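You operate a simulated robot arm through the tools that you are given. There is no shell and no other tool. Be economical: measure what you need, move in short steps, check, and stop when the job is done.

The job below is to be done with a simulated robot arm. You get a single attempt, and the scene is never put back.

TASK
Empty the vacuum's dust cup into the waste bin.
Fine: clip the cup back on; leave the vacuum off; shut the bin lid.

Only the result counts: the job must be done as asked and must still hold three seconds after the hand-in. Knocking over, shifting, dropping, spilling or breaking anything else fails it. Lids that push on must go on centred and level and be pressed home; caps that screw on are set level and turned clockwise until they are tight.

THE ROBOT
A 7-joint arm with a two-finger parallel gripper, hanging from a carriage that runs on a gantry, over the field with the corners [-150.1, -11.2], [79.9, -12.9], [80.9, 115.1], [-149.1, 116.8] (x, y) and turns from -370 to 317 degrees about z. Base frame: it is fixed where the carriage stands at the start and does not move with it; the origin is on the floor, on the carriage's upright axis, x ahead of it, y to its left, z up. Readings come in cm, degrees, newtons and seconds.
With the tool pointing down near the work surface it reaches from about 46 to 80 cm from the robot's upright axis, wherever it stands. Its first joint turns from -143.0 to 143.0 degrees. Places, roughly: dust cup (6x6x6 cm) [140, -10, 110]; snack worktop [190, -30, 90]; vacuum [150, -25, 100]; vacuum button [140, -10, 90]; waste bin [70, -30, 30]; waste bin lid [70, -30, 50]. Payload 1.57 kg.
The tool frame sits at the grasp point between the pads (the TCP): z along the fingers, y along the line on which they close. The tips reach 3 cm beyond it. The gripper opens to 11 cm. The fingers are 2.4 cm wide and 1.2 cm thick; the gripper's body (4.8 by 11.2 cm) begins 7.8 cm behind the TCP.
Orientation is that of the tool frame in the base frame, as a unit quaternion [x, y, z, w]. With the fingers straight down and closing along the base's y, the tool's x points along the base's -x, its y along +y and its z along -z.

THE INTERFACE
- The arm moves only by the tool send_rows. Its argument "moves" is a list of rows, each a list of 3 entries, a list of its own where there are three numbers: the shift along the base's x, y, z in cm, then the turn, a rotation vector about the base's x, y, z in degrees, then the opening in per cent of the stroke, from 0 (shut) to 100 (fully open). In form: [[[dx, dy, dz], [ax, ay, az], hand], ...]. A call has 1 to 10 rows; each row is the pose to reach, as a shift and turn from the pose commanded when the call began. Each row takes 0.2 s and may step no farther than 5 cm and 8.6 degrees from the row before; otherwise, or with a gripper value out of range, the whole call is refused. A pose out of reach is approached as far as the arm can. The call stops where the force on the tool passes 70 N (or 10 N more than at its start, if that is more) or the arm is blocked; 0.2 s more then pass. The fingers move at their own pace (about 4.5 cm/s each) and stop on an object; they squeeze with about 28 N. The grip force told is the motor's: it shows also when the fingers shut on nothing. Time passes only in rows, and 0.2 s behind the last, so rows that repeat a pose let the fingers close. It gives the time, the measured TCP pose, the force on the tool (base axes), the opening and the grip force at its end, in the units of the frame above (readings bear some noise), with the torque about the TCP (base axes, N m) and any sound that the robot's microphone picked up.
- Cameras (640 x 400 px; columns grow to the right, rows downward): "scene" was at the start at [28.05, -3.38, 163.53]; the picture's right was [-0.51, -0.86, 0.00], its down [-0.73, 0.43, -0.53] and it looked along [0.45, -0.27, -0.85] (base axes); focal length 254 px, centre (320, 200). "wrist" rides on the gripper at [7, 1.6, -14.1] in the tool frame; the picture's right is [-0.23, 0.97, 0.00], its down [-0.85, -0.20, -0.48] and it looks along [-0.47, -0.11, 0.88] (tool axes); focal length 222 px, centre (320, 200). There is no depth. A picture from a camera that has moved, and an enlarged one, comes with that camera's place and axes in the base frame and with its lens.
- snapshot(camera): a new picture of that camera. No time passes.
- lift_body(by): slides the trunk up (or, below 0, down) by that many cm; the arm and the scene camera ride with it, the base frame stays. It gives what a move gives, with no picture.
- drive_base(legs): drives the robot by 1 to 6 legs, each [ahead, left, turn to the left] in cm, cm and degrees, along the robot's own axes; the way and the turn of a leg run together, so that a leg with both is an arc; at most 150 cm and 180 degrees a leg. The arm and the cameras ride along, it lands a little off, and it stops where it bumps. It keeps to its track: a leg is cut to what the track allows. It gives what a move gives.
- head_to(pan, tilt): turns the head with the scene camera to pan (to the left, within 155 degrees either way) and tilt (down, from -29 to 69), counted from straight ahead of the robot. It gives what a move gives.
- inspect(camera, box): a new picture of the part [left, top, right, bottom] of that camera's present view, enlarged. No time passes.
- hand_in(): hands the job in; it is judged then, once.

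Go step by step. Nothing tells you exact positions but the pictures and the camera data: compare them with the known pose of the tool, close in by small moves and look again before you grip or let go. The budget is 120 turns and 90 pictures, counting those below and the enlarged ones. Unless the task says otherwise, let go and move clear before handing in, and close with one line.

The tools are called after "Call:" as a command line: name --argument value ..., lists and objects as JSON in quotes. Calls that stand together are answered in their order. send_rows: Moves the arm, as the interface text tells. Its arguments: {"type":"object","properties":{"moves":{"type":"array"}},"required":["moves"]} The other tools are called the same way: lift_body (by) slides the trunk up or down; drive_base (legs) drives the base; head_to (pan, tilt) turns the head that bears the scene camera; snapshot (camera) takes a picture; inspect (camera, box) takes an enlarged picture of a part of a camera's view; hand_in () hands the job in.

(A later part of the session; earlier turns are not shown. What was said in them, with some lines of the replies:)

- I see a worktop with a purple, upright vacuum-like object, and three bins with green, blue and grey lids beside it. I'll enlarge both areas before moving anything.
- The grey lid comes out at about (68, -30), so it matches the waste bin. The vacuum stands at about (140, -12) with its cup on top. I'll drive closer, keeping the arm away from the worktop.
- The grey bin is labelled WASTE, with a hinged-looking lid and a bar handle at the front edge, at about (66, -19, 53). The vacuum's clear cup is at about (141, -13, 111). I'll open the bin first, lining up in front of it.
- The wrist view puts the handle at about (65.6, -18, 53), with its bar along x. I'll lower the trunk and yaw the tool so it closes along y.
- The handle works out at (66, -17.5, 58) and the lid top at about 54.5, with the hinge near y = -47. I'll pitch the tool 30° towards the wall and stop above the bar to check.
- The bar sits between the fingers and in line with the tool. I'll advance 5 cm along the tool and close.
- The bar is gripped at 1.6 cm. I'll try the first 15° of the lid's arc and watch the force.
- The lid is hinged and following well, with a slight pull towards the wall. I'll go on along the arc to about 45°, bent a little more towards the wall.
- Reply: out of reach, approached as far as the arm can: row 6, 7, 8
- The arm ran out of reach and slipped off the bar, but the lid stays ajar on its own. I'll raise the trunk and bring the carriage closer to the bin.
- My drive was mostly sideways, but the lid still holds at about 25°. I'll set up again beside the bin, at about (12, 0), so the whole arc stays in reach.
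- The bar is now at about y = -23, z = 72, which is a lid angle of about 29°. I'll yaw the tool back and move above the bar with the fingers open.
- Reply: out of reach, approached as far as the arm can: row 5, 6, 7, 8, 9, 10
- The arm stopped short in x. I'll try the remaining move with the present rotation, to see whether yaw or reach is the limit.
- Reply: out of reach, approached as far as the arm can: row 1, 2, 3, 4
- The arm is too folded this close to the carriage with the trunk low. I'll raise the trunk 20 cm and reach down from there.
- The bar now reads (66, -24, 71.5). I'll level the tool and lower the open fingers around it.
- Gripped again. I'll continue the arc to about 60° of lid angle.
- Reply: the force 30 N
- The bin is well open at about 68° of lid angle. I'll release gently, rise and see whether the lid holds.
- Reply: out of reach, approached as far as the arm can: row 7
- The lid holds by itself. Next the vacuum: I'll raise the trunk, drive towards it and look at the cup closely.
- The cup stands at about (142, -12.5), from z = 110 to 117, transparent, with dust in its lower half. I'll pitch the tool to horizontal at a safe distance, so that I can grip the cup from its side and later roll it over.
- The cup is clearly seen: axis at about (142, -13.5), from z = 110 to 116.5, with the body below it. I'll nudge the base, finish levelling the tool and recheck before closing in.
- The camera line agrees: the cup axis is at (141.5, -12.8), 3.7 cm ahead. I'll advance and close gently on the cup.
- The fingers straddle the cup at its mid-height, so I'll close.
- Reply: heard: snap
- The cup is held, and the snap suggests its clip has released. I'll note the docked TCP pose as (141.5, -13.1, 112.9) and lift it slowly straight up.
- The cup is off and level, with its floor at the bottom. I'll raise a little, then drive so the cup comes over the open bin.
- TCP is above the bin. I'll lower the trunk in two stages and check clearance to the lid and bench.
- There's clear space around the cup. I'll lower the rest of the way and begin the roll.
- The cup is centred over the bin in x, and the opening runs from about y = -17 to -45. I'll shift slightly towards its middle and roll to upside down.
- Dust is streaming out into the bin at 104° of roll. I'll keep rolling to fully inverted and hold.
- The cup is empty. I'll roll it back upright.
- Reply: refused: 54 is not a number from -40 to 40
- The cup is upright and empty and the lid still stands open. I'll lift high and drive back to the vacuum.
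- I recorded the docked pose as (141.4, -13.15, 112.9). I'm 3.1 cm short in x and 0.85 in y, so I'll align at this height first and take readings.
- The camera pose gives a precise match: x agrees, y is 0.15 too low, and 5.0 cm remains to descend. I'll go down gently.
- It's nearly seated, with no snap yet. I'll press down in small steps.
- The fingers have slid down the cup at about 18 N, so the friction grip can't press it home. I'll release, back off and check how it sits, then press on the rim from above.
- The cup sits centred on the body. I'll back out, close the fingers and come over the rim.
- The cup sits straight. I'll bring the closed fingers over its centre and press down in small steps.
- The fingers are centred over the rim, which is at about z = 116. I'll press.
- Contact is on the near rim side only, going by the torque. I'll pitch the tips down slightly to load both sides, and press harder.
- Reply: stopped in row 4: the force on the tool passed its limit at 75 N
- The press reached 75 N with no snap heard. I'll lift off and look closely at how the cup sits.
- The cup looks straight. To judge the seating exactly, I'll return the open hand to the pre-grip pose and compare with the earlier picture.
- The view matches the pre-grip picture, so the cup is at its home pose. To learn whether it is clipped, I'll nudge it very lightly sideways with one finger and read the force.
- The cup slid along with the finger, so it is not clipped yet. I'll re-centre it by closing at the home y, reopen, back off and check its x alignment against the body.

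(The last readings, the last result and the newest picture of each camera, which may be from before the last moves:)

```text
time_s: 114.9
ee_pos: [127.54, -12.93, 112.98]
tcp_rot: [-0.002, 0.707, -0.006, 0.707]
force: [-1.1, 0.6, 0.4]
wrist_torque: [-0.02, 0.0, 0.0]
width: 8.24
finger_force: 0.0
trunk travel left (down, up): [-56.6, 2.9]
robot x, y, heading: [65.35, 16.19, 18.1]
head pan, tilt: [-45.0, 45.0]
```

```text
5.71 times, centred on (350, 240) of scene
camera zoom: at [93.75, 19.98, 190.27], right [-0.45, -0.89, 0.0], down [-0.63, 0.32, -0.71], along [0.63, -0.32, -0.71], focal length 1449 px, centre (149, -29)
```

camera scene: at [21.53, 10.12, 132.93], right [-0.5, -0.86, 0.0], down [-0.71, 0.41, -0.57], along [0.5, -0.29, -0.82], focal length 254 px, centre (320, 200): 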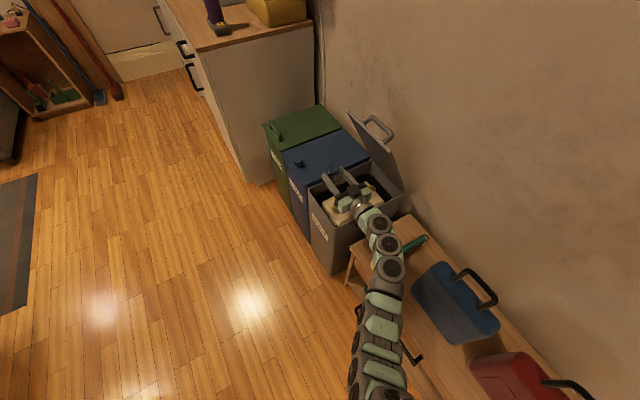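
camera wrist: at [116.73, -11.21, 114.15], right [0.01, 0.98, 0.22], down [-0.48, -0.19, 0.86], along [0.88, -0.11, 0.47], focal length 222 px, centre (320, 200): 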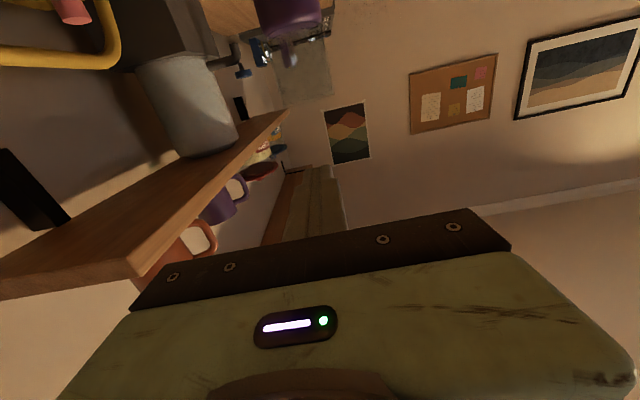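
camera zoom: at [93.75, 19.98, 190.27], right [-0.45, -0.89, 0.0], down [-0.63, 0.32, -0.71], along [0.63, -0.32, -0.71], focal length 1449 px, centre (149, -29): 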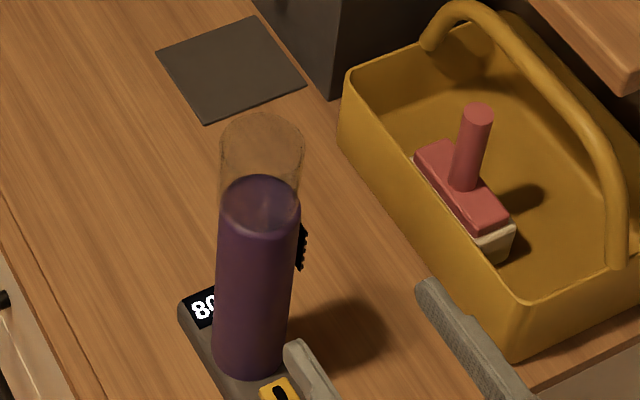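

Call:
inspect --camera "scene" --box '[330, 222, 370, 252]'

Call:
inspect --camera "wrist" --box '[260, 80, 350, 170]'

```text
13.33 times, centred on (350, 237) of scene
camera zoom: at [93.75, 19.98, 190.27], right [-0.45, -0.89, 0.0], down [-0.63, 0.32, -0.71], along [0.63, -0.32, -0.71], focal length 3382 px, centre (-80, -293)
```

zoom: 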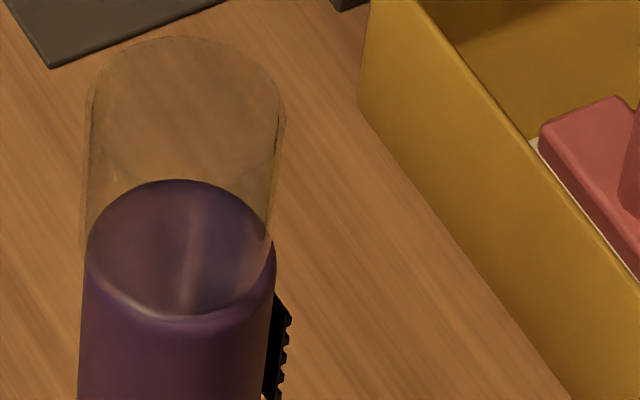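

```text
4.44 times, centred on (305, 125) of wrist
camera zoom: at [113.25, -11.14, 106.07], right [0.0, 0.98, 0.22], down [-0.48, -0.19, 0.86], along [0.88, -0.11, 0.47], focal length 987 px, centre (387, 533)
```

zoom: 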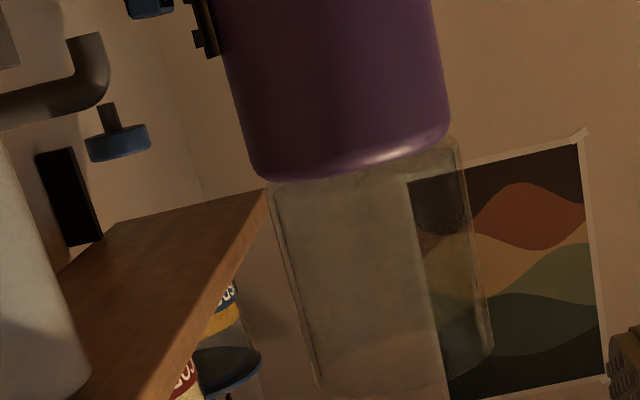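

Measured against the body, the cup sits about 2 mm too far in +y. I'll re-centre by gripping at the exact docked y, then reopen and check.

Call:
send_rows --moves '[[[4, -0.2, 0], [0, 0, 0], 75], [[8, -0.2, 0], [0, 0, 0], 75], [[12, -0.2, 0], [0, 0, 0], 75], [[14.03, -0.2, 0], [0, 0, 0], 75], [[14.03, -0.2, 0], [0, 0, 0], 75]]'

Call:
inspect --camera "wrist" --box '[200, 60, 440, 240]'

```text
time_s: 116.1
ee_pos: [141.42, -13.09, 113.17]
tcp_rot: [-0.002, 0.707, -0.005, 0.708]
force: [-0.1, 0.0, -0.4]
wrist_torque: [-0.01, 0.02, 0.02]
width: 8.26
finger_force: 0.0
trunk travel left (down, up): [-56.6, 2.9]
robot x, y, heading: [65.46, 16.88, 18.2]
head pan, tilt: [-45.0, 45.0]
```

```text
2.22 times, centred on (320, 150) of wrist
camera zoom: at [127.27, -11.4, 106.07], right [0.0, 0.98, 0.22], down [-0.48, -0.19, 0.86], along [0.88, -0.11, 0.47], focal length 494 px, centre (320, 311)
```

zoom: 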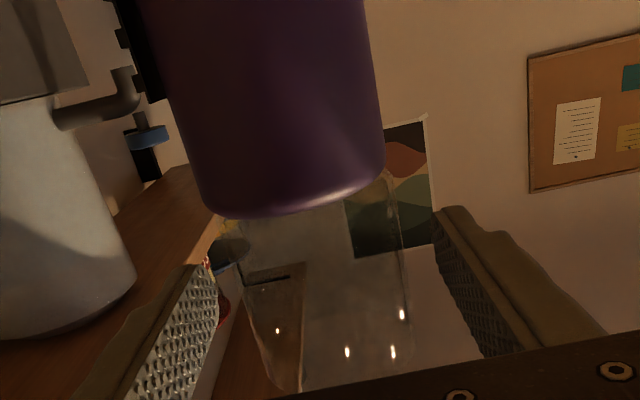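

The cup looks aligned. I'll close once to centre it, reopen and back away, then turn the tool vertical so I can press on the cup's floor from inside.

Call:
send_rows --moves '[[[0, 0, 0], [0, 0, 0], 50], [[0, 0, 0], [0, 0, 0], 40], [[0, 0, 0], [0, 0, 0], 40], [[0, 0, 0], [0, 0, 0], 60], [[0, 0, 0], [0, 0, 0], 75], [[0, 0, 0], [0, 0, 0], 75], [[-4, 0, 0], [0, 0, 0], 75], [[-8.5, 0, 0], [0, 0, 0], 75], [[-12.5, 0, 1], [0, 0, 0], 75], [[-15, 0, 5], [0, 0, 0], 75]]'

Call:
send_rows --moves '[[[0, 0, 1.5], [0, 8, 0], 40], [[0, 0, 3], [0, 16, 0], 0], [[0, 0, 4.5], [0, 24, 0], 0], [[0, 0, 6], [0, 32, 0], 0], [[0, 0, 7.5], [0, 40, 0], 0], [[0, 0, 8], [0, 48, 0], 0], [[0, 0, 8], [0, 56, 0], 0], [[0, 0, 8], [0, 64, 0], 0], [[0, 0, 8], [0, 72, 0], 0], [[0, 0, 8], [0, 80, 0], 0]]'

Call:
send_rows --moves '[[[0, 0, 0], [0, 5, 0], 0], [[0, 0, 0], [0, 10, 0], 0], [[0, 0, 0], [0, 10, 0], 0]]'

Call:
inspect --camera "scene" --box '[310, 190, 410, 270]'

```text
time_s: 118.3
ee_pos: [126.27, -13.21, 118.15]
tcp_rot: [-0.002, 0.707, -0.004, 0.707]
force: [-1.0, -0.6, -0.1]
wrist_torque: [0.02, -0.01, 0.01]
width: 8.24
finger_force: 0.1
trunk travel left (down, up): [-56.6, 2.9]
robot x, y, heading: [65.81, 16.63, 18.1]
head pan, tilt: [-45.0, 45.0]
```

```text
time_s: 120.5
ee_pos: [126.53, -13.19, 126.13]
tcp_rot: [-0.004, 0.996, 0.0, 0.089]
force: [-0.2, 0.0, -1.1]
wrist_torque: [-0.01, -0.02, 0.0]
width: 0.0
finger_force: 20.8
trunk travel left (down, up): [-56.6, 2.9]
robot x, y, heading: [65.06, 16.37, 18.2]
head pan, tilt: [-45.0, 45.0]
```

```text
time_s: 121.3
ee_pos: [126.49, -13.29, 125.91]
tcp_rot: [-0.005, 1.0, -0.003, 0.0]
force: [-0.5, -1.1, -0.1]
wrist_torque: [-0.01, -0.04, -0.02]
width: 0.0
finger_force: 21.7
out of reach, approached as far as the arm can: row 1
trunk travel left (down, up): [-56.6, 2.9]
robot x, y, heading: [65.14, 16.6, 18.2]
head pan, tilt: [-45.0, 45.0]
```

```text
5.00 times, centred on (360, 230) of scene
camera zoom: at [93.75, 19.99, 190.27], right [-0.45, -0.89, 0.0], down [-0.63, 0.32, -0.71], along [0.63, -0.32, -0.71], focal length 1268 px, centre (120, 50)
```

zoom: 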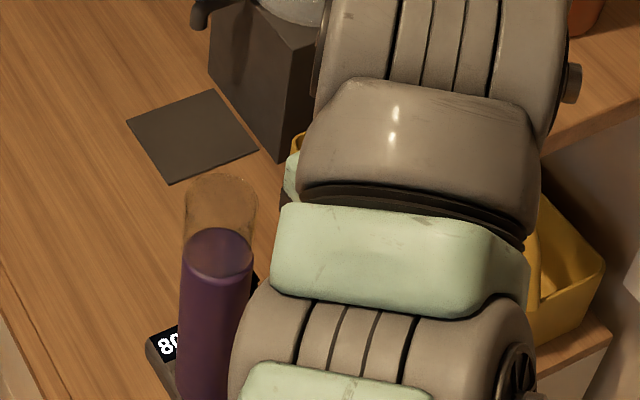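

Call:
send_rows --moves '[[[4, 0.05, 0], [0, 0, 0], 0], [[8, 0.1, 0], [0, 0, 0], 0], [[12, 0.15, 0], [0, 0, 0], 0], [[15, 0.2, 0], [0, 0, 0], 0], [[15, 0.2, 0], [0, 0, 0], 0]]'

Call:
snapshot --camera "wrist"

Call:
snapshot --camera "scene"

```text
time_s: 122.5
ee_pos: [137.52, -12.39, 126.02]
tcp_rot: [-0.005, 1.0, -0.004, 0.001]
force: [0.3, -0.4, 0.2]
wrist_torque: [0.02, -0.02, -0.02]
width: 0.0
finger_force: 21.2
out of reach, approached as far as the arm can: row 3, 4, 5
trunk travel left (down, up): [-56.6, 2.9]
robot x, y, heading: [65.51, 16.81, 18.1]
head pan, tilt: [-45.0, 45.0]
```

```text
17 pictures are left
camera wrist: at [130.5, -10.65, 140.22], right [0.22, 0.98, -0.01], down [0.86, -0.19, 0.48], along [0.47, -0.11, -0.88], focal length 222 px, centre (320, 200)
```

wrist: 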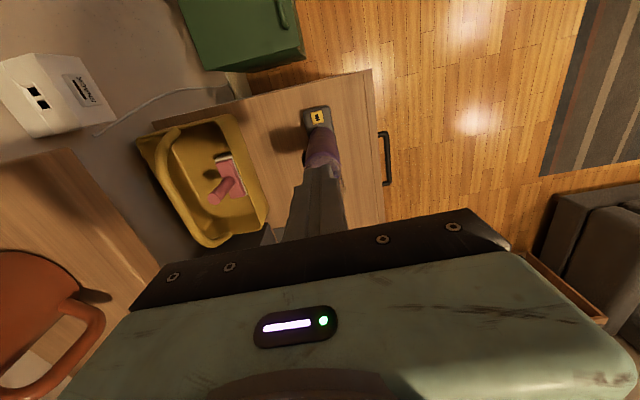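

```text
16 pictures are left
camera scene: at [93.75, 19.97, 190.27], right [-0.45, -0.89, 0.0], down [-0.63, 0.32, -0.71], along [0.63, -0.32, -0.71], focal length 254 px, centre (320, 200)
```

scene: 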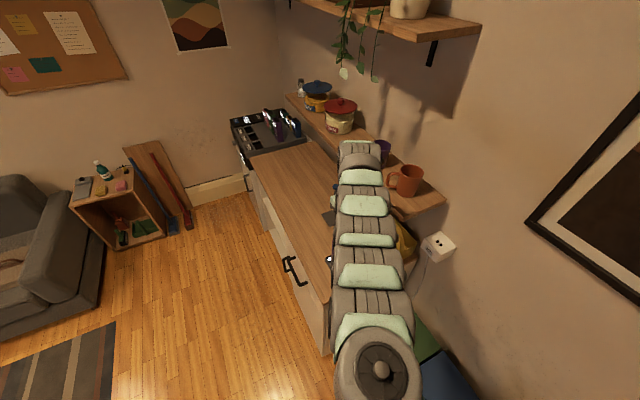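

The arm needs the base a little closer. I'll drive 5 cm ahead along x and then align over the cup.

Call:
drive_base --legs '[[4.6, -2.2, 0]]'

Call:
inspect --camera "wrist" --box '[250, 80, 410, 240]'

```text
time_s: 123.4
ee_pos: [142.66, -13.13, 126.07]
tcp_rot: [-0.006, 1.0, -0.002, 0.001]
force: [0.6, -1.1, -0.1]
wrist_torque: [-0.01, -0.03, -0.01]
width: 0.01
finger_force: 21.1
trunk travel left (down, up): [-56.6, 2.9]
robot x, y, heading: [70.23, 15.54, 18.3]
head pan, tilt: [-45.0, 45.0]
```

```text
2.50 times, centred on (330, 160) of wrist
camera zoom: at [135.54, -11.37, 140.2], right [0.22, 0.98, 0.0], down [0.86, -0.19, 0.48], along [0.47, -0.11, -0.88], focal length 555 px, centre (295, 300)
```

zoom: 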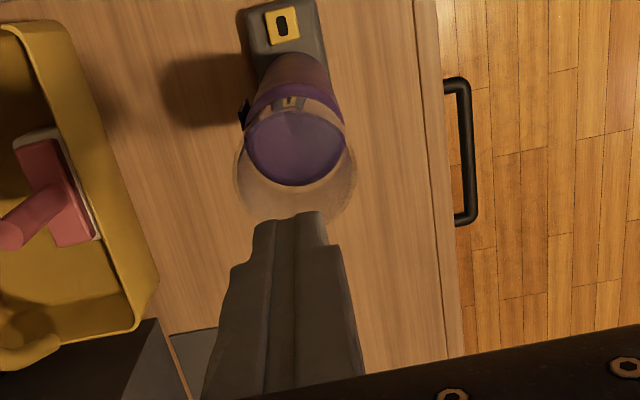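

From above, the rim centre (141.9, -12.9) and the body centre (142.1, -13.0) coincide within 2 mm. I'll lower the closed fingertips inside to the floor.

Call:
send_rows --moves '[[[-0.3, 0.1, -2], [0, 0, 0], 0], [[-0.6, 0.1, -5], [0, 0, 0], 0], [[-0.6, 0.1, -8], [0, 0, 0], 0], [[-0.6, 0.1, -10.5], [0, 0, 0], 0], [[-0.6, 0.1, -10.5], [0, 0, 0], 0]]'

Call:
inspect --camera "wrist" --box '[250, 80, 410, 240]'

```text
time_s: 124.3
ee_pos: [142.55, -13.01, 118.84]
tcp_rot: [-0.006, 1.0, -0.007, 0.009]
force: [2.3, 1.1, 16.2]
wrist_torque: [0.04, -0.03, 0.02]
width: 0.0
finger_force: 21.0
out of reach, approached as far as the arm can: row 4
trunk travel left (down, up): [-56.6, 2.9]
robot x, y, heading: [70.41, 15.85, 17.9]
head pan, tilt: [-45.0, 45.0]
stopped in row 4: the force on the tool passed its limit at 91 N (the readings are from after the stop); the commanded pose is now the measured one
```

```text
2.50 times, centred on (330, 160) of wrist
camera zoom: at [135.17, -11.17, 132.74], right [0.22, 0.98, -0.01], down [0.85, -0.18, 0.5], along [0.48, -0.12, -0.87], focal length 555 px, centre (295, 300)
```

zoom: 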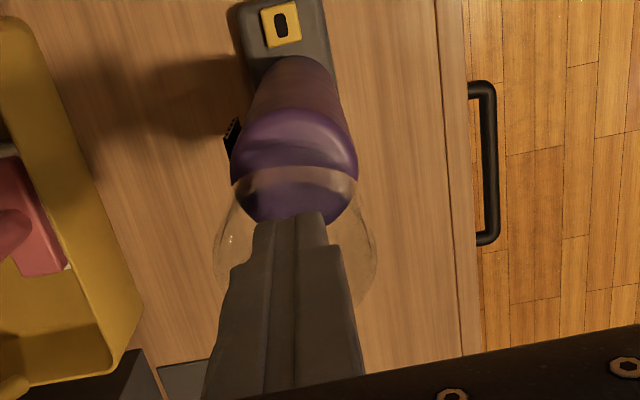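

The stop came early and the cup may have been nudged in +x. I'll raise straight up and look again from the same height as before.

Call:
send_rows --moves '[[[0, 0, 2], [0, 0, 0], 0], [[0, 0, 4.5], [0, 0, 0], 0], [[0, 0, 7.2], [0, 0, 0], 0], [[0, 0, 7.2], [0, 0, 0], 0]]'

Call:
inspect --camera "wrist" --box '[250, 80, 410, 240]'

```text
time_s: 125.3
ee_pos: [142.15, -12.99, 125.44]
tcp_rot: [-0.006, 1.0, -0.006, 0.005]
force: [0.3, 0.1, -1.4]
wrist_torque: [0.01, 0.01, -0.03]
width: 0.0
finger_force: 21.8
trunk travel left (down, up): [-56.6, 2.9]
robot x, y, heading: [70.35, 16.18, 18.0]
head pan, tilt: [-45.0, 45.0]
```

```text
2.50 times, centred on (330, 160) of wrist
camera zoom: at [135.04, -11.0, 139.47], right [0.22, 0.98, -0.01], down [0.85, -0.18, 0.49], along [0.48, -0.11, -0.87], focal length 555 px, centre (295, 300)
```

zoom: 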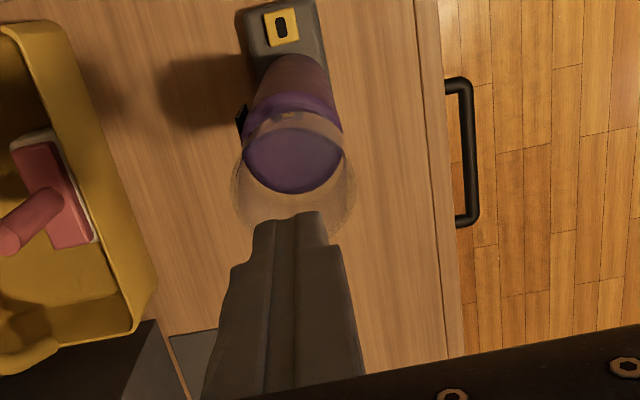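

The cup's top took the press (contact at about z = 116), but at the reach limit the arm dragged sideways, and the cup is now a few mm off. I'll bring the base closer, move the hand aside and measure the offset from above.

Call:
drive_base --legs '[[6.2, -3.6, 0]]'

Call:
send_rows --moves '[[[-2, 4, 0], [0, 0, 0], 0], [[-5, 7.5, 0], [0, 0, 0], 0], [[-7, 9, 0], [0, 0, 0], 0], [[-7, 9, 0], [0, 0, 0], 0]]'

Call:
snapshot --camera "wrist"

```text
time_s: 126.3
ee_pos: [149.22, -14.28, 125.46]
tcp_rot: [-0.005, 1.0, -0.007, 0.005]
force: [-0.6, 0.1, 0.7]
wrist_torque: [0.01, 0.0, -0.01]
width: 0.0
finger_force: 21.0
trunk travel left (down, up): [-56.6, 2.9]
robot x, y, heading: [77.81, 14.34, 18.5]
head pan, tilt: [-45.0, 45.0]
```

```text
time_s: 127.3
ee_pos: [143.6, -5.64, 124.98]
tcp_rot: [-0.004, 1.0, -0.005, 0.005]
force: [0.1, -0.5, 0.1]
wrist_torque: [0.0, 0.04, 0.01]
width: 0.0
finger_force: 21.2
out of reach, approached as far as the arm can: row 3, 4
trunk travel left (down, up): [-56.6, 2.9]
robot x, y, heading: [77.37, 14.69, 18.1]
head pan, tilt: [-45.0, 45.0]
```

```text
12 pictures are left
camera wrist: at [136.41, -3.84, 139.14], right [0.22, 0.98, -0.01], down [0.85, -0.19, 0.49], along [0.47, -0.11, -0.87], focal length 222 px, centre (320, 200)
```

wrist: 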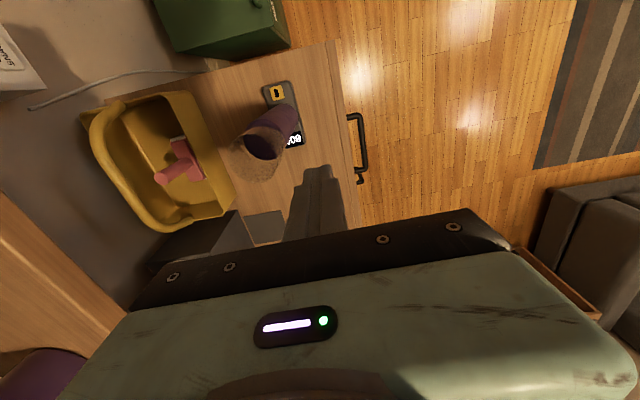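

Call:
inspect --camera "wrist" --box '[222, 95, 312, 185]'

```text
4.44 times, centred on (267, 140) of wrist
camera zoom: at [136.41, -3.84, 139.14], right [0.22, 0.98, -0.01], down [0.85, -0.19, 0.49], along [0.47, -0.11, -0.87], focal length 987 px, centre (556, 467)
```

zoom: 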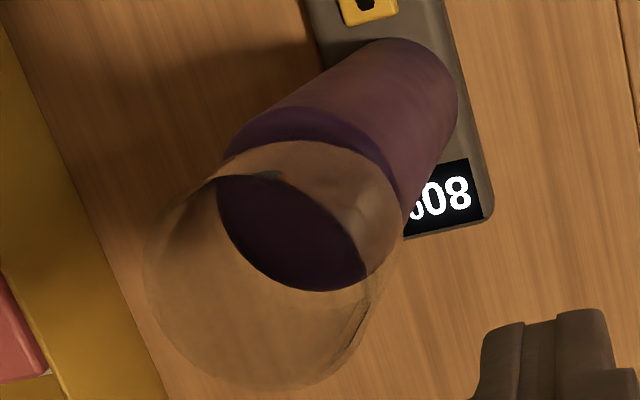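

The view from above isn't conclusive on millimetres. A better reference is the earlier picture of the cup held in the hand. I'll return to the horizontal grip, pick the cup up again and compare its place in the hand to get the x offset.

Call:
drive_base --legs '[[-10.5, 5.5, 0]]'

Call:
send_rows --moves '[[[-1, -1, 0], [0, -8, 0], 0], [[-2, -2, 0], [0, -16, 0], 0], [[-3, -3, 0], [0, -24, 0], 0], [[-4, -4, 0], [0, -32, 0], 0], [[-4.5, -5, -1], [0, -40, 0], 0], [[-5, -6, -2], [0, -48, 0], 0], [[-5, -7, -3], [0, -56, 0], 0], [[-5, -8, -4], [0, -64, 0], 20], [[-5, -8.5, -5], [0, -72, 0], 50], [[-5, -9, -6], [0, -80, 0], 75]]'

Call:
send_rows --moves '[[[0, 0, 0], [0, -5, 0], 75], [[0, 0, 0], [0, -10, 0], 75], [[0, 0, 0], [0, -10, 0], 75]]'

```text
time_s: 128.6
ee_pos: [131.98, -3.78, 125.13]
tcp_rot: [-0.005, 1.0, -0.005, 0.004]
force: [-0.1, 0.9, -0.5]
wrist_torque: [0.0, 0.0, -0.03]
width: 0.0
finger_force: 21.0
trunk travel left (down, up): [-56.6, 2.9]
robot x, y, heading: [66.14, 16.92, 18.4]
head pan, tilt: [-45.0, 45.0]
```

```text
time_s: 130.8
ee_pos: [128.11, -15.92, 115.21]
tcp_rot: [0.002, 0.764, -0.009, 0.645]
force: [-6.2, -0.7, -4.1]
wrist_torque: [-0.02, -0.53, 0.07]
width: 6.4
finger_force: 0.0
out of reach, approached as far as the arm can: row 1, 2, 3, 4, 5, 6, 7, 8, 9, 10
trunk travel left (down, up): [-56.6, 2.9]
robot x, y, heading: [65.68, 16.29, 18.1]
head pan, tilt: [-45.0, 45.0]
```

```text
time_s: 131.6
ee_pos: [128.94, -15.75, 115.77]
tcp_rot: [0.0, 0.703, -0.007, 0.711]
force: [1.0, -0.3, -0.1]
wrist_torque: [0.0, 0.01, 0.01]
width: 8.24
finger_force: 0.0
trunk travel left (down, up): [-56.6, 2.9]
robot x, y, heading: [65.79, 16.54, 18.4]
head pan, tilt: [-45.0, 45.0]
```

Call:
snapshot --camera "scene"

Call:
inspect --camera "wrist" --box '[200, 30, 440, 210]'

```text
10 pictures are left
camera scene: at [94.11, 19.89, 190.27], right [-0.45, -0.89, 0.0], down [-0.63, 0.32, -0.71], along [0.63, -0.32, -0.71], focal length 254 px, centre (320, 200)
```

scene: 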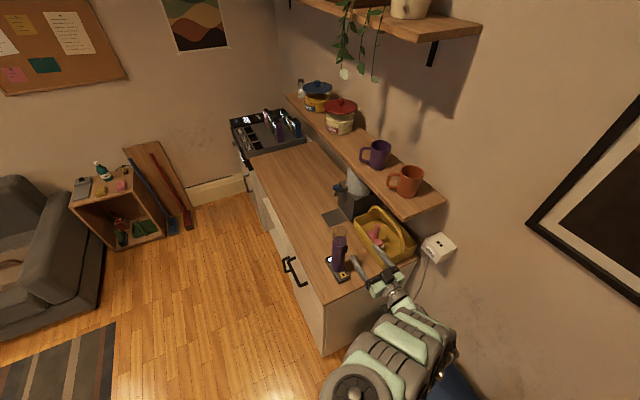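

```text
2.22 times, centred on (320, 120) of wrist
camera zoom: at [114.78, -13.93, 108.63], right [0.01, 0.98, 0.22], down [-0.49, -0.19, 0.85], along [0.87, -0.11, 0.48], focal length 494 px, centre (320, 378)
```

zoom: 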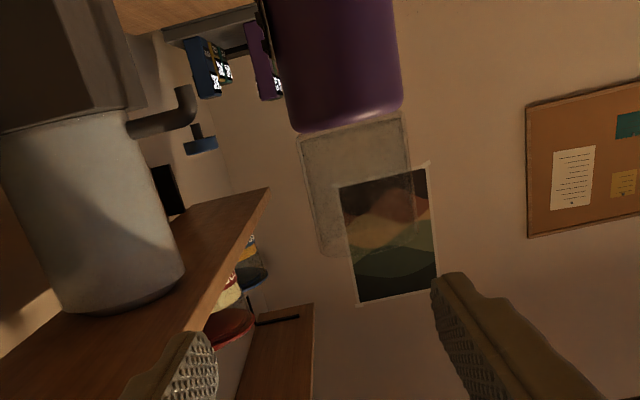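

Nothing is disturbed: the cup is level, and it sits slightly off. I'll approach to the docked grip pose, grip and lift a little for the in-hand comparison.

Call:
send_rows --moves '[[[0, 2.55, -2.8], [0, 0.6, 0], 75], [[4, 2.55, -2.8], [0, 0.6, 0], 75], [[8, 2.55, -2.8], [0, 0.6, 0], 75], [[11, 2.55, -2.8], [0, 0.6, 0], 75], [[12.5, 2.55, -2.8], [0, 0.6, 0], 75], [[12.5, 2.55, -2.8], [0, 0.6, 0], 75]]'

```text
time_s: 132.9
ee_pos: [141.58, -13.31, 113.16]
tcp_rot: [0.001, 0.707, -0.007, 0.707]
force: [-0.3, -0.6, 1.0]
wrist_torque: [0.01, 0.0, 0.01]
width: 8.25
finger_force: 0.0
trunk travel left (down, up): [-56.6, 2.9]
robot x, y, heading: [65.83, 16.59, 18.0]
head pan, tilt: [-45.0, 45.0]
```

Call:
send_rows --moves '[[[0, 0.15, -0.15], [0, 0, 0], 75], [[0, 0.15, -0.15], [0, 0, 0], 50], [[0, 0.15, -0.15], [0, 0, 0], 35], [[0, 0.15, -0.15], [0, 0, 0], 20], [[0, 0.15, -0.15], [0, 0, 0], 20], [[0, 0.15, 1], [0, 0, 0], 20], [[0, 0.15, 3], [0, 0, 0], 20], [[0, 0.15, 4.85], [0, 0, 0], 20], [[0, 0.15, 4.85], [0, 0, 0], 20]]'

Call:
inspect --camera "wrist" --box '[200, 60, 440, 240]'

```text
time_s: 134.9
ee_pos: [141.51, -13.12, 118.15]
tcp_rot: [0.0, 0.708, -0.007, 0.706]
force: [0.0, 0.2, -0.7]
wrist_torque: [0.0, -0.02, 0.01]
width: 5.37
finger_force: 28.0
trunk travel left (down, up): [-56.6, 2.9]
robot x, y, heading: [65.95, 16.77, 18.4]
head pan, tilt: [-45.0, 45.0]
```

```text
2.22 times, centred on (320, 150) of wrist
camera zoom: at [127.37, -11.25, 111.17], right [0.01, 0.98, 0.22], down [-0.48, -0.19, 0.86], along [0.88, -0.11, 0.47], focal length 494 px, centre (320, 311)
```

zoom: 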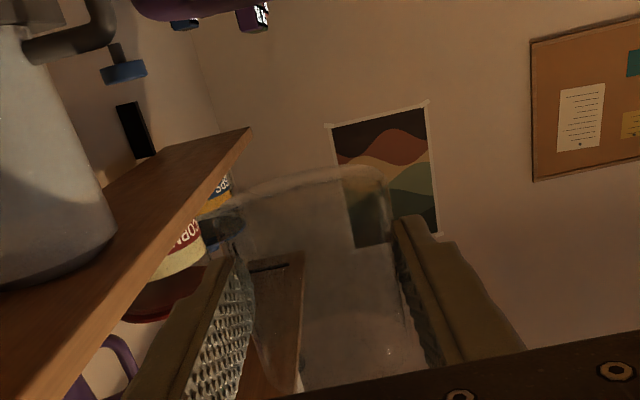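

The cup sits about 3 mm further in +x within the hand than it did originally. I'll place it shifted 0.3 cm back, and afterwards press it home evenly with the flat palm from above, fingers open around it.

Call:
send_rows --moves '[[[-0.4, -0.05, -1.5], [0, 0, 0], 20], [[-0.4, -0.05, -3], [0, 0, 0], 20], [[-0.4, -0.05, -4.2], [0, 0, 0], 20], [[-0.4, -0.05, -4.8], [0, 0, 0], 20], [[-0.4, -0.05, -5.1], [0, 0, 0], 20], [[-0.4, -0.05, -5.3], [0, 0, 0], 20], [[-0.4, -0.05, -5.5], [0, 0, 0], 20], [[-0.4, -0.05, -5.5], [0, 0, 0], 20]]'

```text
time_s: 136.8
ee_pos: [141.32, -13.28, 112.88]
tcp_rot: [0.002, 0.705, -0.008, 0.709]
force: [-9.1, 3.4, 30.2]
wrist_torque: [0.75, -0.48, -0.03]
width: 5.44
finger_force: 27.6
trunk travel left (down, up): [-56.6, 2.9]
robot x, y, heading: [66.09, 16.69, 18.1]
head pan, tilt: [-45.0, 45.0]
heard: snap
```

A snap at 30 N: the cup has clipped on. I'll open the fingers and back away along the tool axis.

Call:
send_rows --moves '[[[0, 0, 0.1], [0, 0, 0], 20], [[0, 0, 0.1], [0, 0, 0], 55], [[0, 0, 0.1], [0, 0, 0], 75], [[0, 0, 0.1], [0, 0, 0], 75], [[0, 0, 0.1], [0, 0, 0], 75]]'

Call:
inspect --camera "wrist" --box '[200, 60, 440, 240]'

```text
time_s: 137.9
ee_pos: [141.07, -13.14, 112.63]
tcp_rot: [0.001, 0.708, -0.007, 0.706]
force: [-0.5, -0.3, 0.0]
wrist_torque: [-0.02, 0.01, -0.02]
width: 8.26
finger_force: 0.0
trunk travel left (down, up): [-56.6, 2.9]
robot x, y, heading: [65.84, 16.57, 18.4]
head pan, tilt: [-45.0, 45.0]
```

```text
2.22 times, centred on (320, 150) of wrist
camera zoom: at [126.87, -11.3, 105.63], right [0.01, 0.98, 0.22], down [-0.48, -0.19, 0.86], along [0.88, -0.11, 0.47], focal length 494 px, centre (320, 311)
```

zoom: 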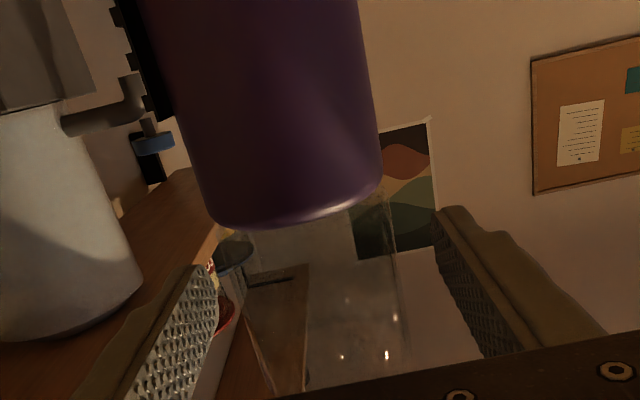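

The cup sits level and centred on the body. I'll back away, then return to the bin to shut its lid.

Call:
send_rows --moves '[[[-4, 0, 0], [0, 0, 0], 75], [[-8.5, 0, 0], [0, 0, 0], 75], [[-13, 0, 0], [0, 0, 0], 75], [[-15, 0, 2], [0, 0, 0], 75], [[-15, 0, 2], [0, 0, 0], 40]]'

Call:
inspect --camera "scene" --box '[310, 200, 400, 280]'

Call:
drive_base --legs '[[-57.7, -1, 0]]'

Call:
send_rows --moves '[[[0, 0, 0], [0, 8, 0], 25], [[0, 0, 0], [0, 16, 0], 25], [[0, 0, 0], [0, 24, 0], 25], [[0, 0, 0], [0, 32, 0], 25], [[-0.5, 0, -0.5], [0, 40, 0], 25], [[-1, 0, -1], [0, 48, 0], 25], [[-1.5, 0, -1.5], [0, 56, 0], 25], [[-2, 0, -2], [0, 64, 0], 25], [[-2.5, 0, -2.5], [0, 72, 0], 25], [[-3, 0, -3], [0, 80, 0], 25]]'

```text
time_s: 139.2
ee_pos: [125.92, -12.95, 114.45]
tcp_rot: [0.001, 0.708, -0.007, 0.707]
force: [0.0, 0.2, 0.1]
wrist_torque: [0.03, -0.01, -0.01]
width: 4.82
finger_force: 0.1
trunk travel left (down, up): [-56.6, 2.9]
robot x, y, heading: [65.94, 16.61, 18.0]
head pan, tilt: [-45.0, 45.0]
```

```text
5.00 times, centred on (355, 240) of scene
camera zoom: at [94.11, 19.89, 190.27], right [-0.45, -0.89, 0.0], down [-0.63, 0.32, -0.71], along [0.63, -0.32, -0.71], focal length 1268 px, centre (145, 0)
```

zoom: 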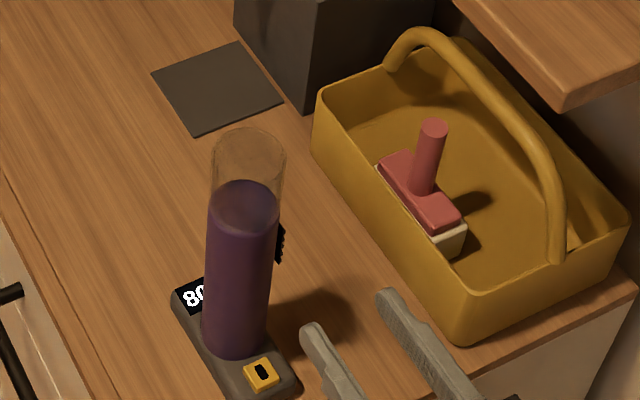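

```text
time_s: 142.4
ee_pos: [71.82, -32.1, 114.49]
tcp_rot: [0.006, 0.708, -0.011, 0.707]
force: [0.0, 0.4, 0.4]
wrist_torque: [0.02, 0.02, 0.0]
width: 4.38
finger_force: 0.1
trunk travel left (down, up): [-56.6, 2.9]
robot x, y, heading: [12.65, -1.81, 17.3]
head pan, tilt: [-45.0, 45.0]
```

```text
time_s: 144.6
ee_pos: [68.87, -32.14, 111.45]
tcp_rot: [-0.002, 0.996, -0.013, 0.086]
force: [-0.5, -0.5, 0.0]
wrist_torque: [-0.01, -0.02, 0.01]
width: 2.75
finger_force: 0.2
trunk travel left (down, up): [-56.6, 2.9]
robot x, y, heading: [12.32, -2.02, 17.5]
head pan, tilt: [-45.0, 45.0]
```

The vacuum and cup stand in place. I'll finish turning the tool vertical, move above the lid's bar and lower.

Call:
send_rows --moves '[[[-1, -1.5, 0], [0.7, 5, 0], 30], [[-2, -3.5, 0], [1.5, 10, 0], 30], [[-2.9, -5.2, 0], [1.5, 10, 0], 30], [[-2.9, -5.2, 0], [1.5, 10, 0], 30]]'

Call:
lift_body --by -20

Call:
snapshot --camera "wrist"

```text
time_s: 145.6
ee_pos: [65.91, -37.4, 111.33]
tcp_rot: [-0.003, 1.0, 0.001, -0.001]
force: [-0.1, -0.5, -0.2]
wrist_torque: [-0.01, 0.0, -0.02]
width: 3.3
finger_force: 0.1
trunk travel left (down, up): [-56.6, 2.9]
robot x, y, heading: [11.93, -1.51, 17.5]
head pan, tilt: [-45.0, 45.0]
```

```text
time_s: 147.8
ee_pos: [65.9, -37.24, 91.31]
tcp_rot: [-0.004, 1.0, 0.001, -0.001]
force: [0.1, -0.7, -0.2]
wrist_torque: [-0.03, 0.0, -0.02]
width: 3.33
finger_force: 0.0
trunk travel left (down, up): [-36.6, 22.9]
robot x, y, heading: [12.29, -1.63, 17.5]
head pan, tilt: [-45.0, 45.0]
```

```text
5 pictures are left
camera wrist: at [58.96, -35.66, 105.47], right [0.22, 0.98, 0.0], down [0.86, -0.19, 0.48], along [0.47, -0.1, -0.88], focal length 222 px, centre (320, 200)
```

wrist: 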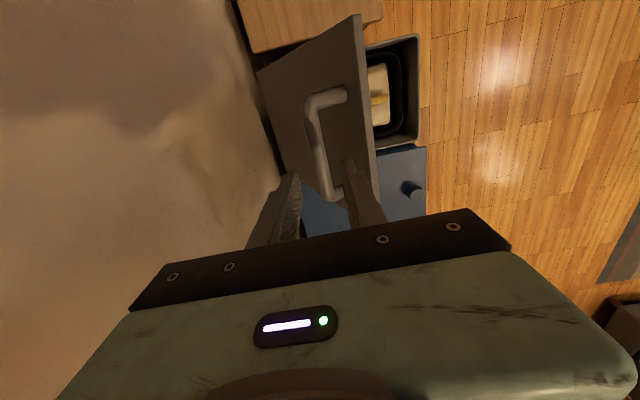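

The bar is right between the fingers (y ≈ -37.4, z ≈ 82). I'll lower and grip it.

Call:
send_rows --moves '[[[0, -0.1, -3], [0, 0, 0], 25], [[0, -0.1, -6], [0, 0, 0], 25], [[0, -0.1, -8.4], [0, 0, 0], 25], [[0, -0.1, -8.4], [0, 0, 0], 0], [[0, -0.1, -8.4], [0, 0, 0], 0], [[0, -0.1, -8.4], [0, 0, 0], 0]]'

```text
time_s: 149.2
ee_pos: [66.03, -37.6, 82.62]
tcp_rot: [-0.003, 1.0, 0.001, -0.001]
force: [2.0, -0.7, -3.7]
wrist_torque: [0.1, 0.66, -0.28]
width: 1.58
finger_force: 31.1
trunk travel left (down, up): [-36.6, 22.9]
robot x, y, heading: [12.1, -1.57, 17.5]
head pan, tilt: [-45.0, 45.0]
```

Call:
send_rows --moves '[[[0, 1.4, -0.6], [0, 0, 0], 0], [[0, 2.9, -1.3], [0, 0, 0], 0], [[0, 4.0, -1.9], [0, 0, 0], 0], [[0, 5.1, -2.5], [0, 0, 0], 0], [[0, 6.4, -3.3], [0, 0, 0], 0], [[0, 7.65, -4.2], [0, 0, 0], 0], [[0, 8.8, -5.1], [0, 0, 0], 0], [[0, 10, -6.1], [0, 0, 0], 0], [[0, 11.8, -7.9], [0, 0, 0], 0], [[0, 13.45, -9.8], [0, 0, 0], 0]]'

```text
time_s: 151.4
ee_pos: [66.03, -24.17, 73.2]
tcp_rot: [-0.003, 1.0, 0.0, 0.001]
force: [6.7, -4.7, -3.6]
wrist_torque: [-0.07, -0.64, -0.64]
width: 1.6
finger_force: 31.3
trunk travel left (down, up): [-36.6, 22.9]
robot x, y, heading: [12.04, -2.01, 17.1]
head pan, tilt: [-45.0, 45.0]
```

Call:
send_rows --moves '[[[0, 0.9, -1.2], [0, 0, 0], 0], [[0, 1.8, -2.5], [0, 0, 0], 0], [[0, 2.5, -3.8], [0, 0, 0], 0], [[0, 3.2, -5.2], [0, 0, 0], 0], [[0, 3.8, -6.6], [0, 0, 0], 0], [[0, 4.4, -8], [0, 0, 0], 0], [[0, 4.9, -9.5], [0, 0, 0], 0], [[0, 5.3, -10.9], [0, 0, 0], 0]]'

```text
time_s: 153.2
ee_pos: [66.0, -18.53, 62.27]
tcp_rot: [-0.003, 1.0, 0.002, -0.002]
force: [3.5, -1.7, -0.5]
wrist_torque: [0.01, 0.98, -0.68]
width: 1.54
finger_force: 31.6
trunk travel left (down, up): [-36.6, 22.9]
robot x, y, heading: [12.11, -1.48, 17.6]
head pan, tilt: [-45.0, 45.0]
```

Call:
send_rows --moves '[[[0, 0.25, -1], [0, 0, 0], 0], [[0, 0.45, -2], [0, 0, 0], 0], [[0, 0.6, -2.8], [0, 0, 0], 0], [[0, 0.6, -3.2], [0, 0, 0], 0], [[0, 0.6, -3.6], [0, 0, 0], 0]]'

Call:
snapshot --camera "wrist"

```text
time_s: 154.4
ee_pos: [66.09, -18.11, 60.2]
tcp_rot: [-0.003, 1.0, -0.001, 0.002]
force: [17.0, -8.6, -3.2]
wrist_torque: [-0.02, -0.66, -0.59]
width: 1.54
finger_force: 30.9
out of reach, approached as far as the arm can: row 2, 3, 4, 5
trunk travel left (down, up): [-36.6, 22.9]
robot x, y, heading: [12.15, -1.71, 17.4]
head pan, tilt: [-45.0, 45.0]
```

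```text
4 pictures are left
camera wrist: at [58.93, -16.36, 74.32], right [0.22, 0.98, 0.0], down [0.85, -0.19, 0.48], along [0.47, -0.11, -0.88], focal length 222 px, centre (320, 200)
```

wrist: 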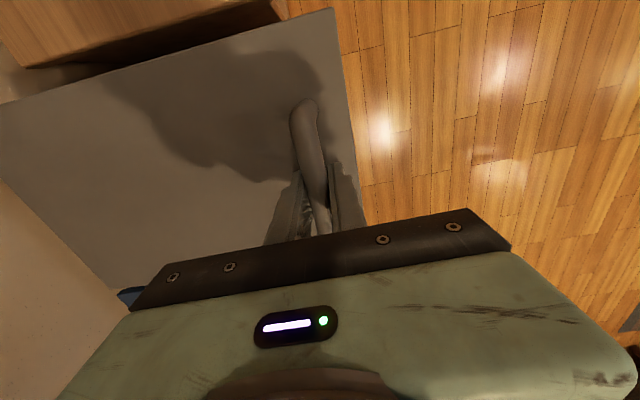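

The lid is almost shut, with the arm at its lower limit. I'll lower the trunk a little to finish.

Call:
lift_body --by -1

Call:
lift_body --by -0.7

```text
time_s: 154.9
ee_pos: [66.01, -17.89, 59.19]
tcp_rot: [-0.004, 1.0, 0.0, 0.001]
force: [18.2, -5.7, -2.4]
wrist_torque: [0.1, 0.1, -0.69]
width: 1.55
finger_force: 31.0
trunk travel left (down, up): [-35.6, 23.9]
robot x, y, heading: [12.23, -1.63, 17.5]
head pan, tilt: [-45.0, 45.0]
```

```text
time_s: 155.5
ee_pos: [65.98, -17.78, 58.64]
tcp_rot: [-0.004, 1.0, -0.001, 0.002]
force: [8.7, -0.1, 23.2]
wrist_torque: [-0.02, 0.34, -0.65]
width: 1.55
finger_force: 31.4
trunk travel left (down, up): [-34.9, 24.6]
robot x, y, heading: [12.03, -1.78, 17.3]
head pan, tilt: [-45.0, 45.0]
```

The upward force of 23 N shows the lid is resting on the rim. I'll open the fingers and lift clear.

Call:
send_rows --moves '[[[0, 0, 0], [0, 0, 0], 25], [[0, 0, 0], [0, 0, 0], 35], [[0, 0, 0], [0, 0, 0], 35]]'

Call:
lift_body --by 25

Call:
snapshot --camera "wrist"

```text
time_s: 156.3
ee_pos: [65.32, -18.03, 58.35]
tcp_rot: [-0.002, 1.0, -0.001, -0.001]
force: [0.1, 0.2, -0.2]
wrist_torque: [0.02, 0.01, 0.0]
width: 3.84
finger_force: 0.2
trunk travel left (down, up): [-34.9, 24.6]
robot x, y, heading: [11.87, -1.67, 17.6]
head pan, tilt: [-45.0, 45.0]
```

```text
time_s: 158.9
ee_pos: [65.48, -17.82, 82.87]
tcp_rot: [-0.003, 1.0, 0.0, -0.001]
force: [-0.1, -0.2, -0.6]
wrist_torque: [-0.02, -0.03, 0.0]
width: 3.86
finger_force: 0.1
out of reach, approached as far as the arm can: row 1
trunk travel left (down, up): [-59.5, 0.0]
robot x, y, heading: [12.16, -1.79, 17.4]
head pan, tilt: [-45.0, 45.0]
```

```text
3 pictures are left
camera wrist: at [58.41, -16.07, 97.01], right [0.22, 0.98, 0.0], down [0.86, -0.19, 0.48], along [0.47, -0.1, -0.88], focal length 222 px, centre (320, 200)
```

wrist: 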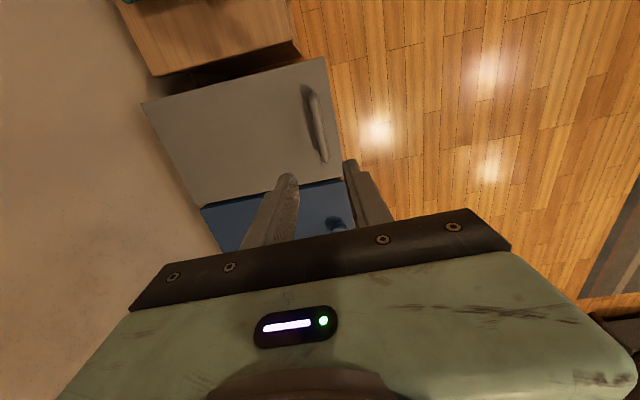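

The lid is shut. One last look at the vacuum and bins before handing in.

Call:
head_to --pan -35 --tilt 45

Call:
inspect --camera "scene" --box '[160, 60, 420, 260]'

```text
time_s: 159.6
ee_pos: [65.41, -17.65, 82.86]
tcp_rot: [-0.003, 1.0, 0.001, -0.002]
force: [0.0, 0.6, 0.3]
wrist_torque: [0.0, 0.03, -0.03]
width: 3.89
finger_force: 0.1
trunk travel left (down, up): [-59.5, 0.0]
robot x, y, heading: [11.9, -1.44, 17.5]
head pan, tilt: [-35.0, 45.0]
```

```text
2.00 times, centred on (290, 160) of scene
camera zoom: at [40.97, 2.5, 193.14], right [-0.3, -0.95, 0.0], down [-0.67, 0.21, -0.71], along [0.67, -0.21, -0.71], focal length 507 px, centre (380, 280)
```

zoom: 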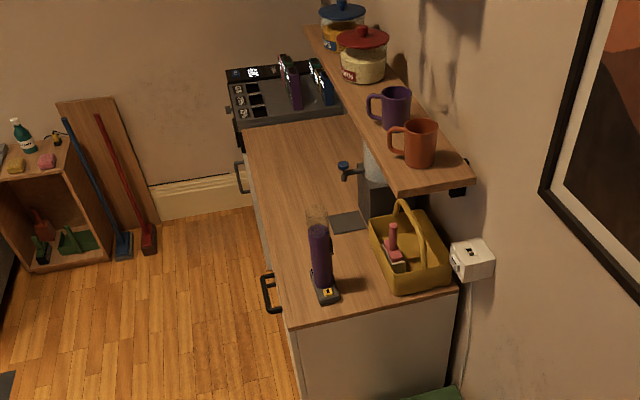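

The vacuum stands with its cup on, the bin lid is shut, and the arm is clear. I'm handing in.

Call:
hand_in

```text
The job is handed in.
```

The dust cup was emptied into the waste bin and clipped back on the vacuum with an audible snap. I never pressed the vacuum's button, and the bin lid is shut.
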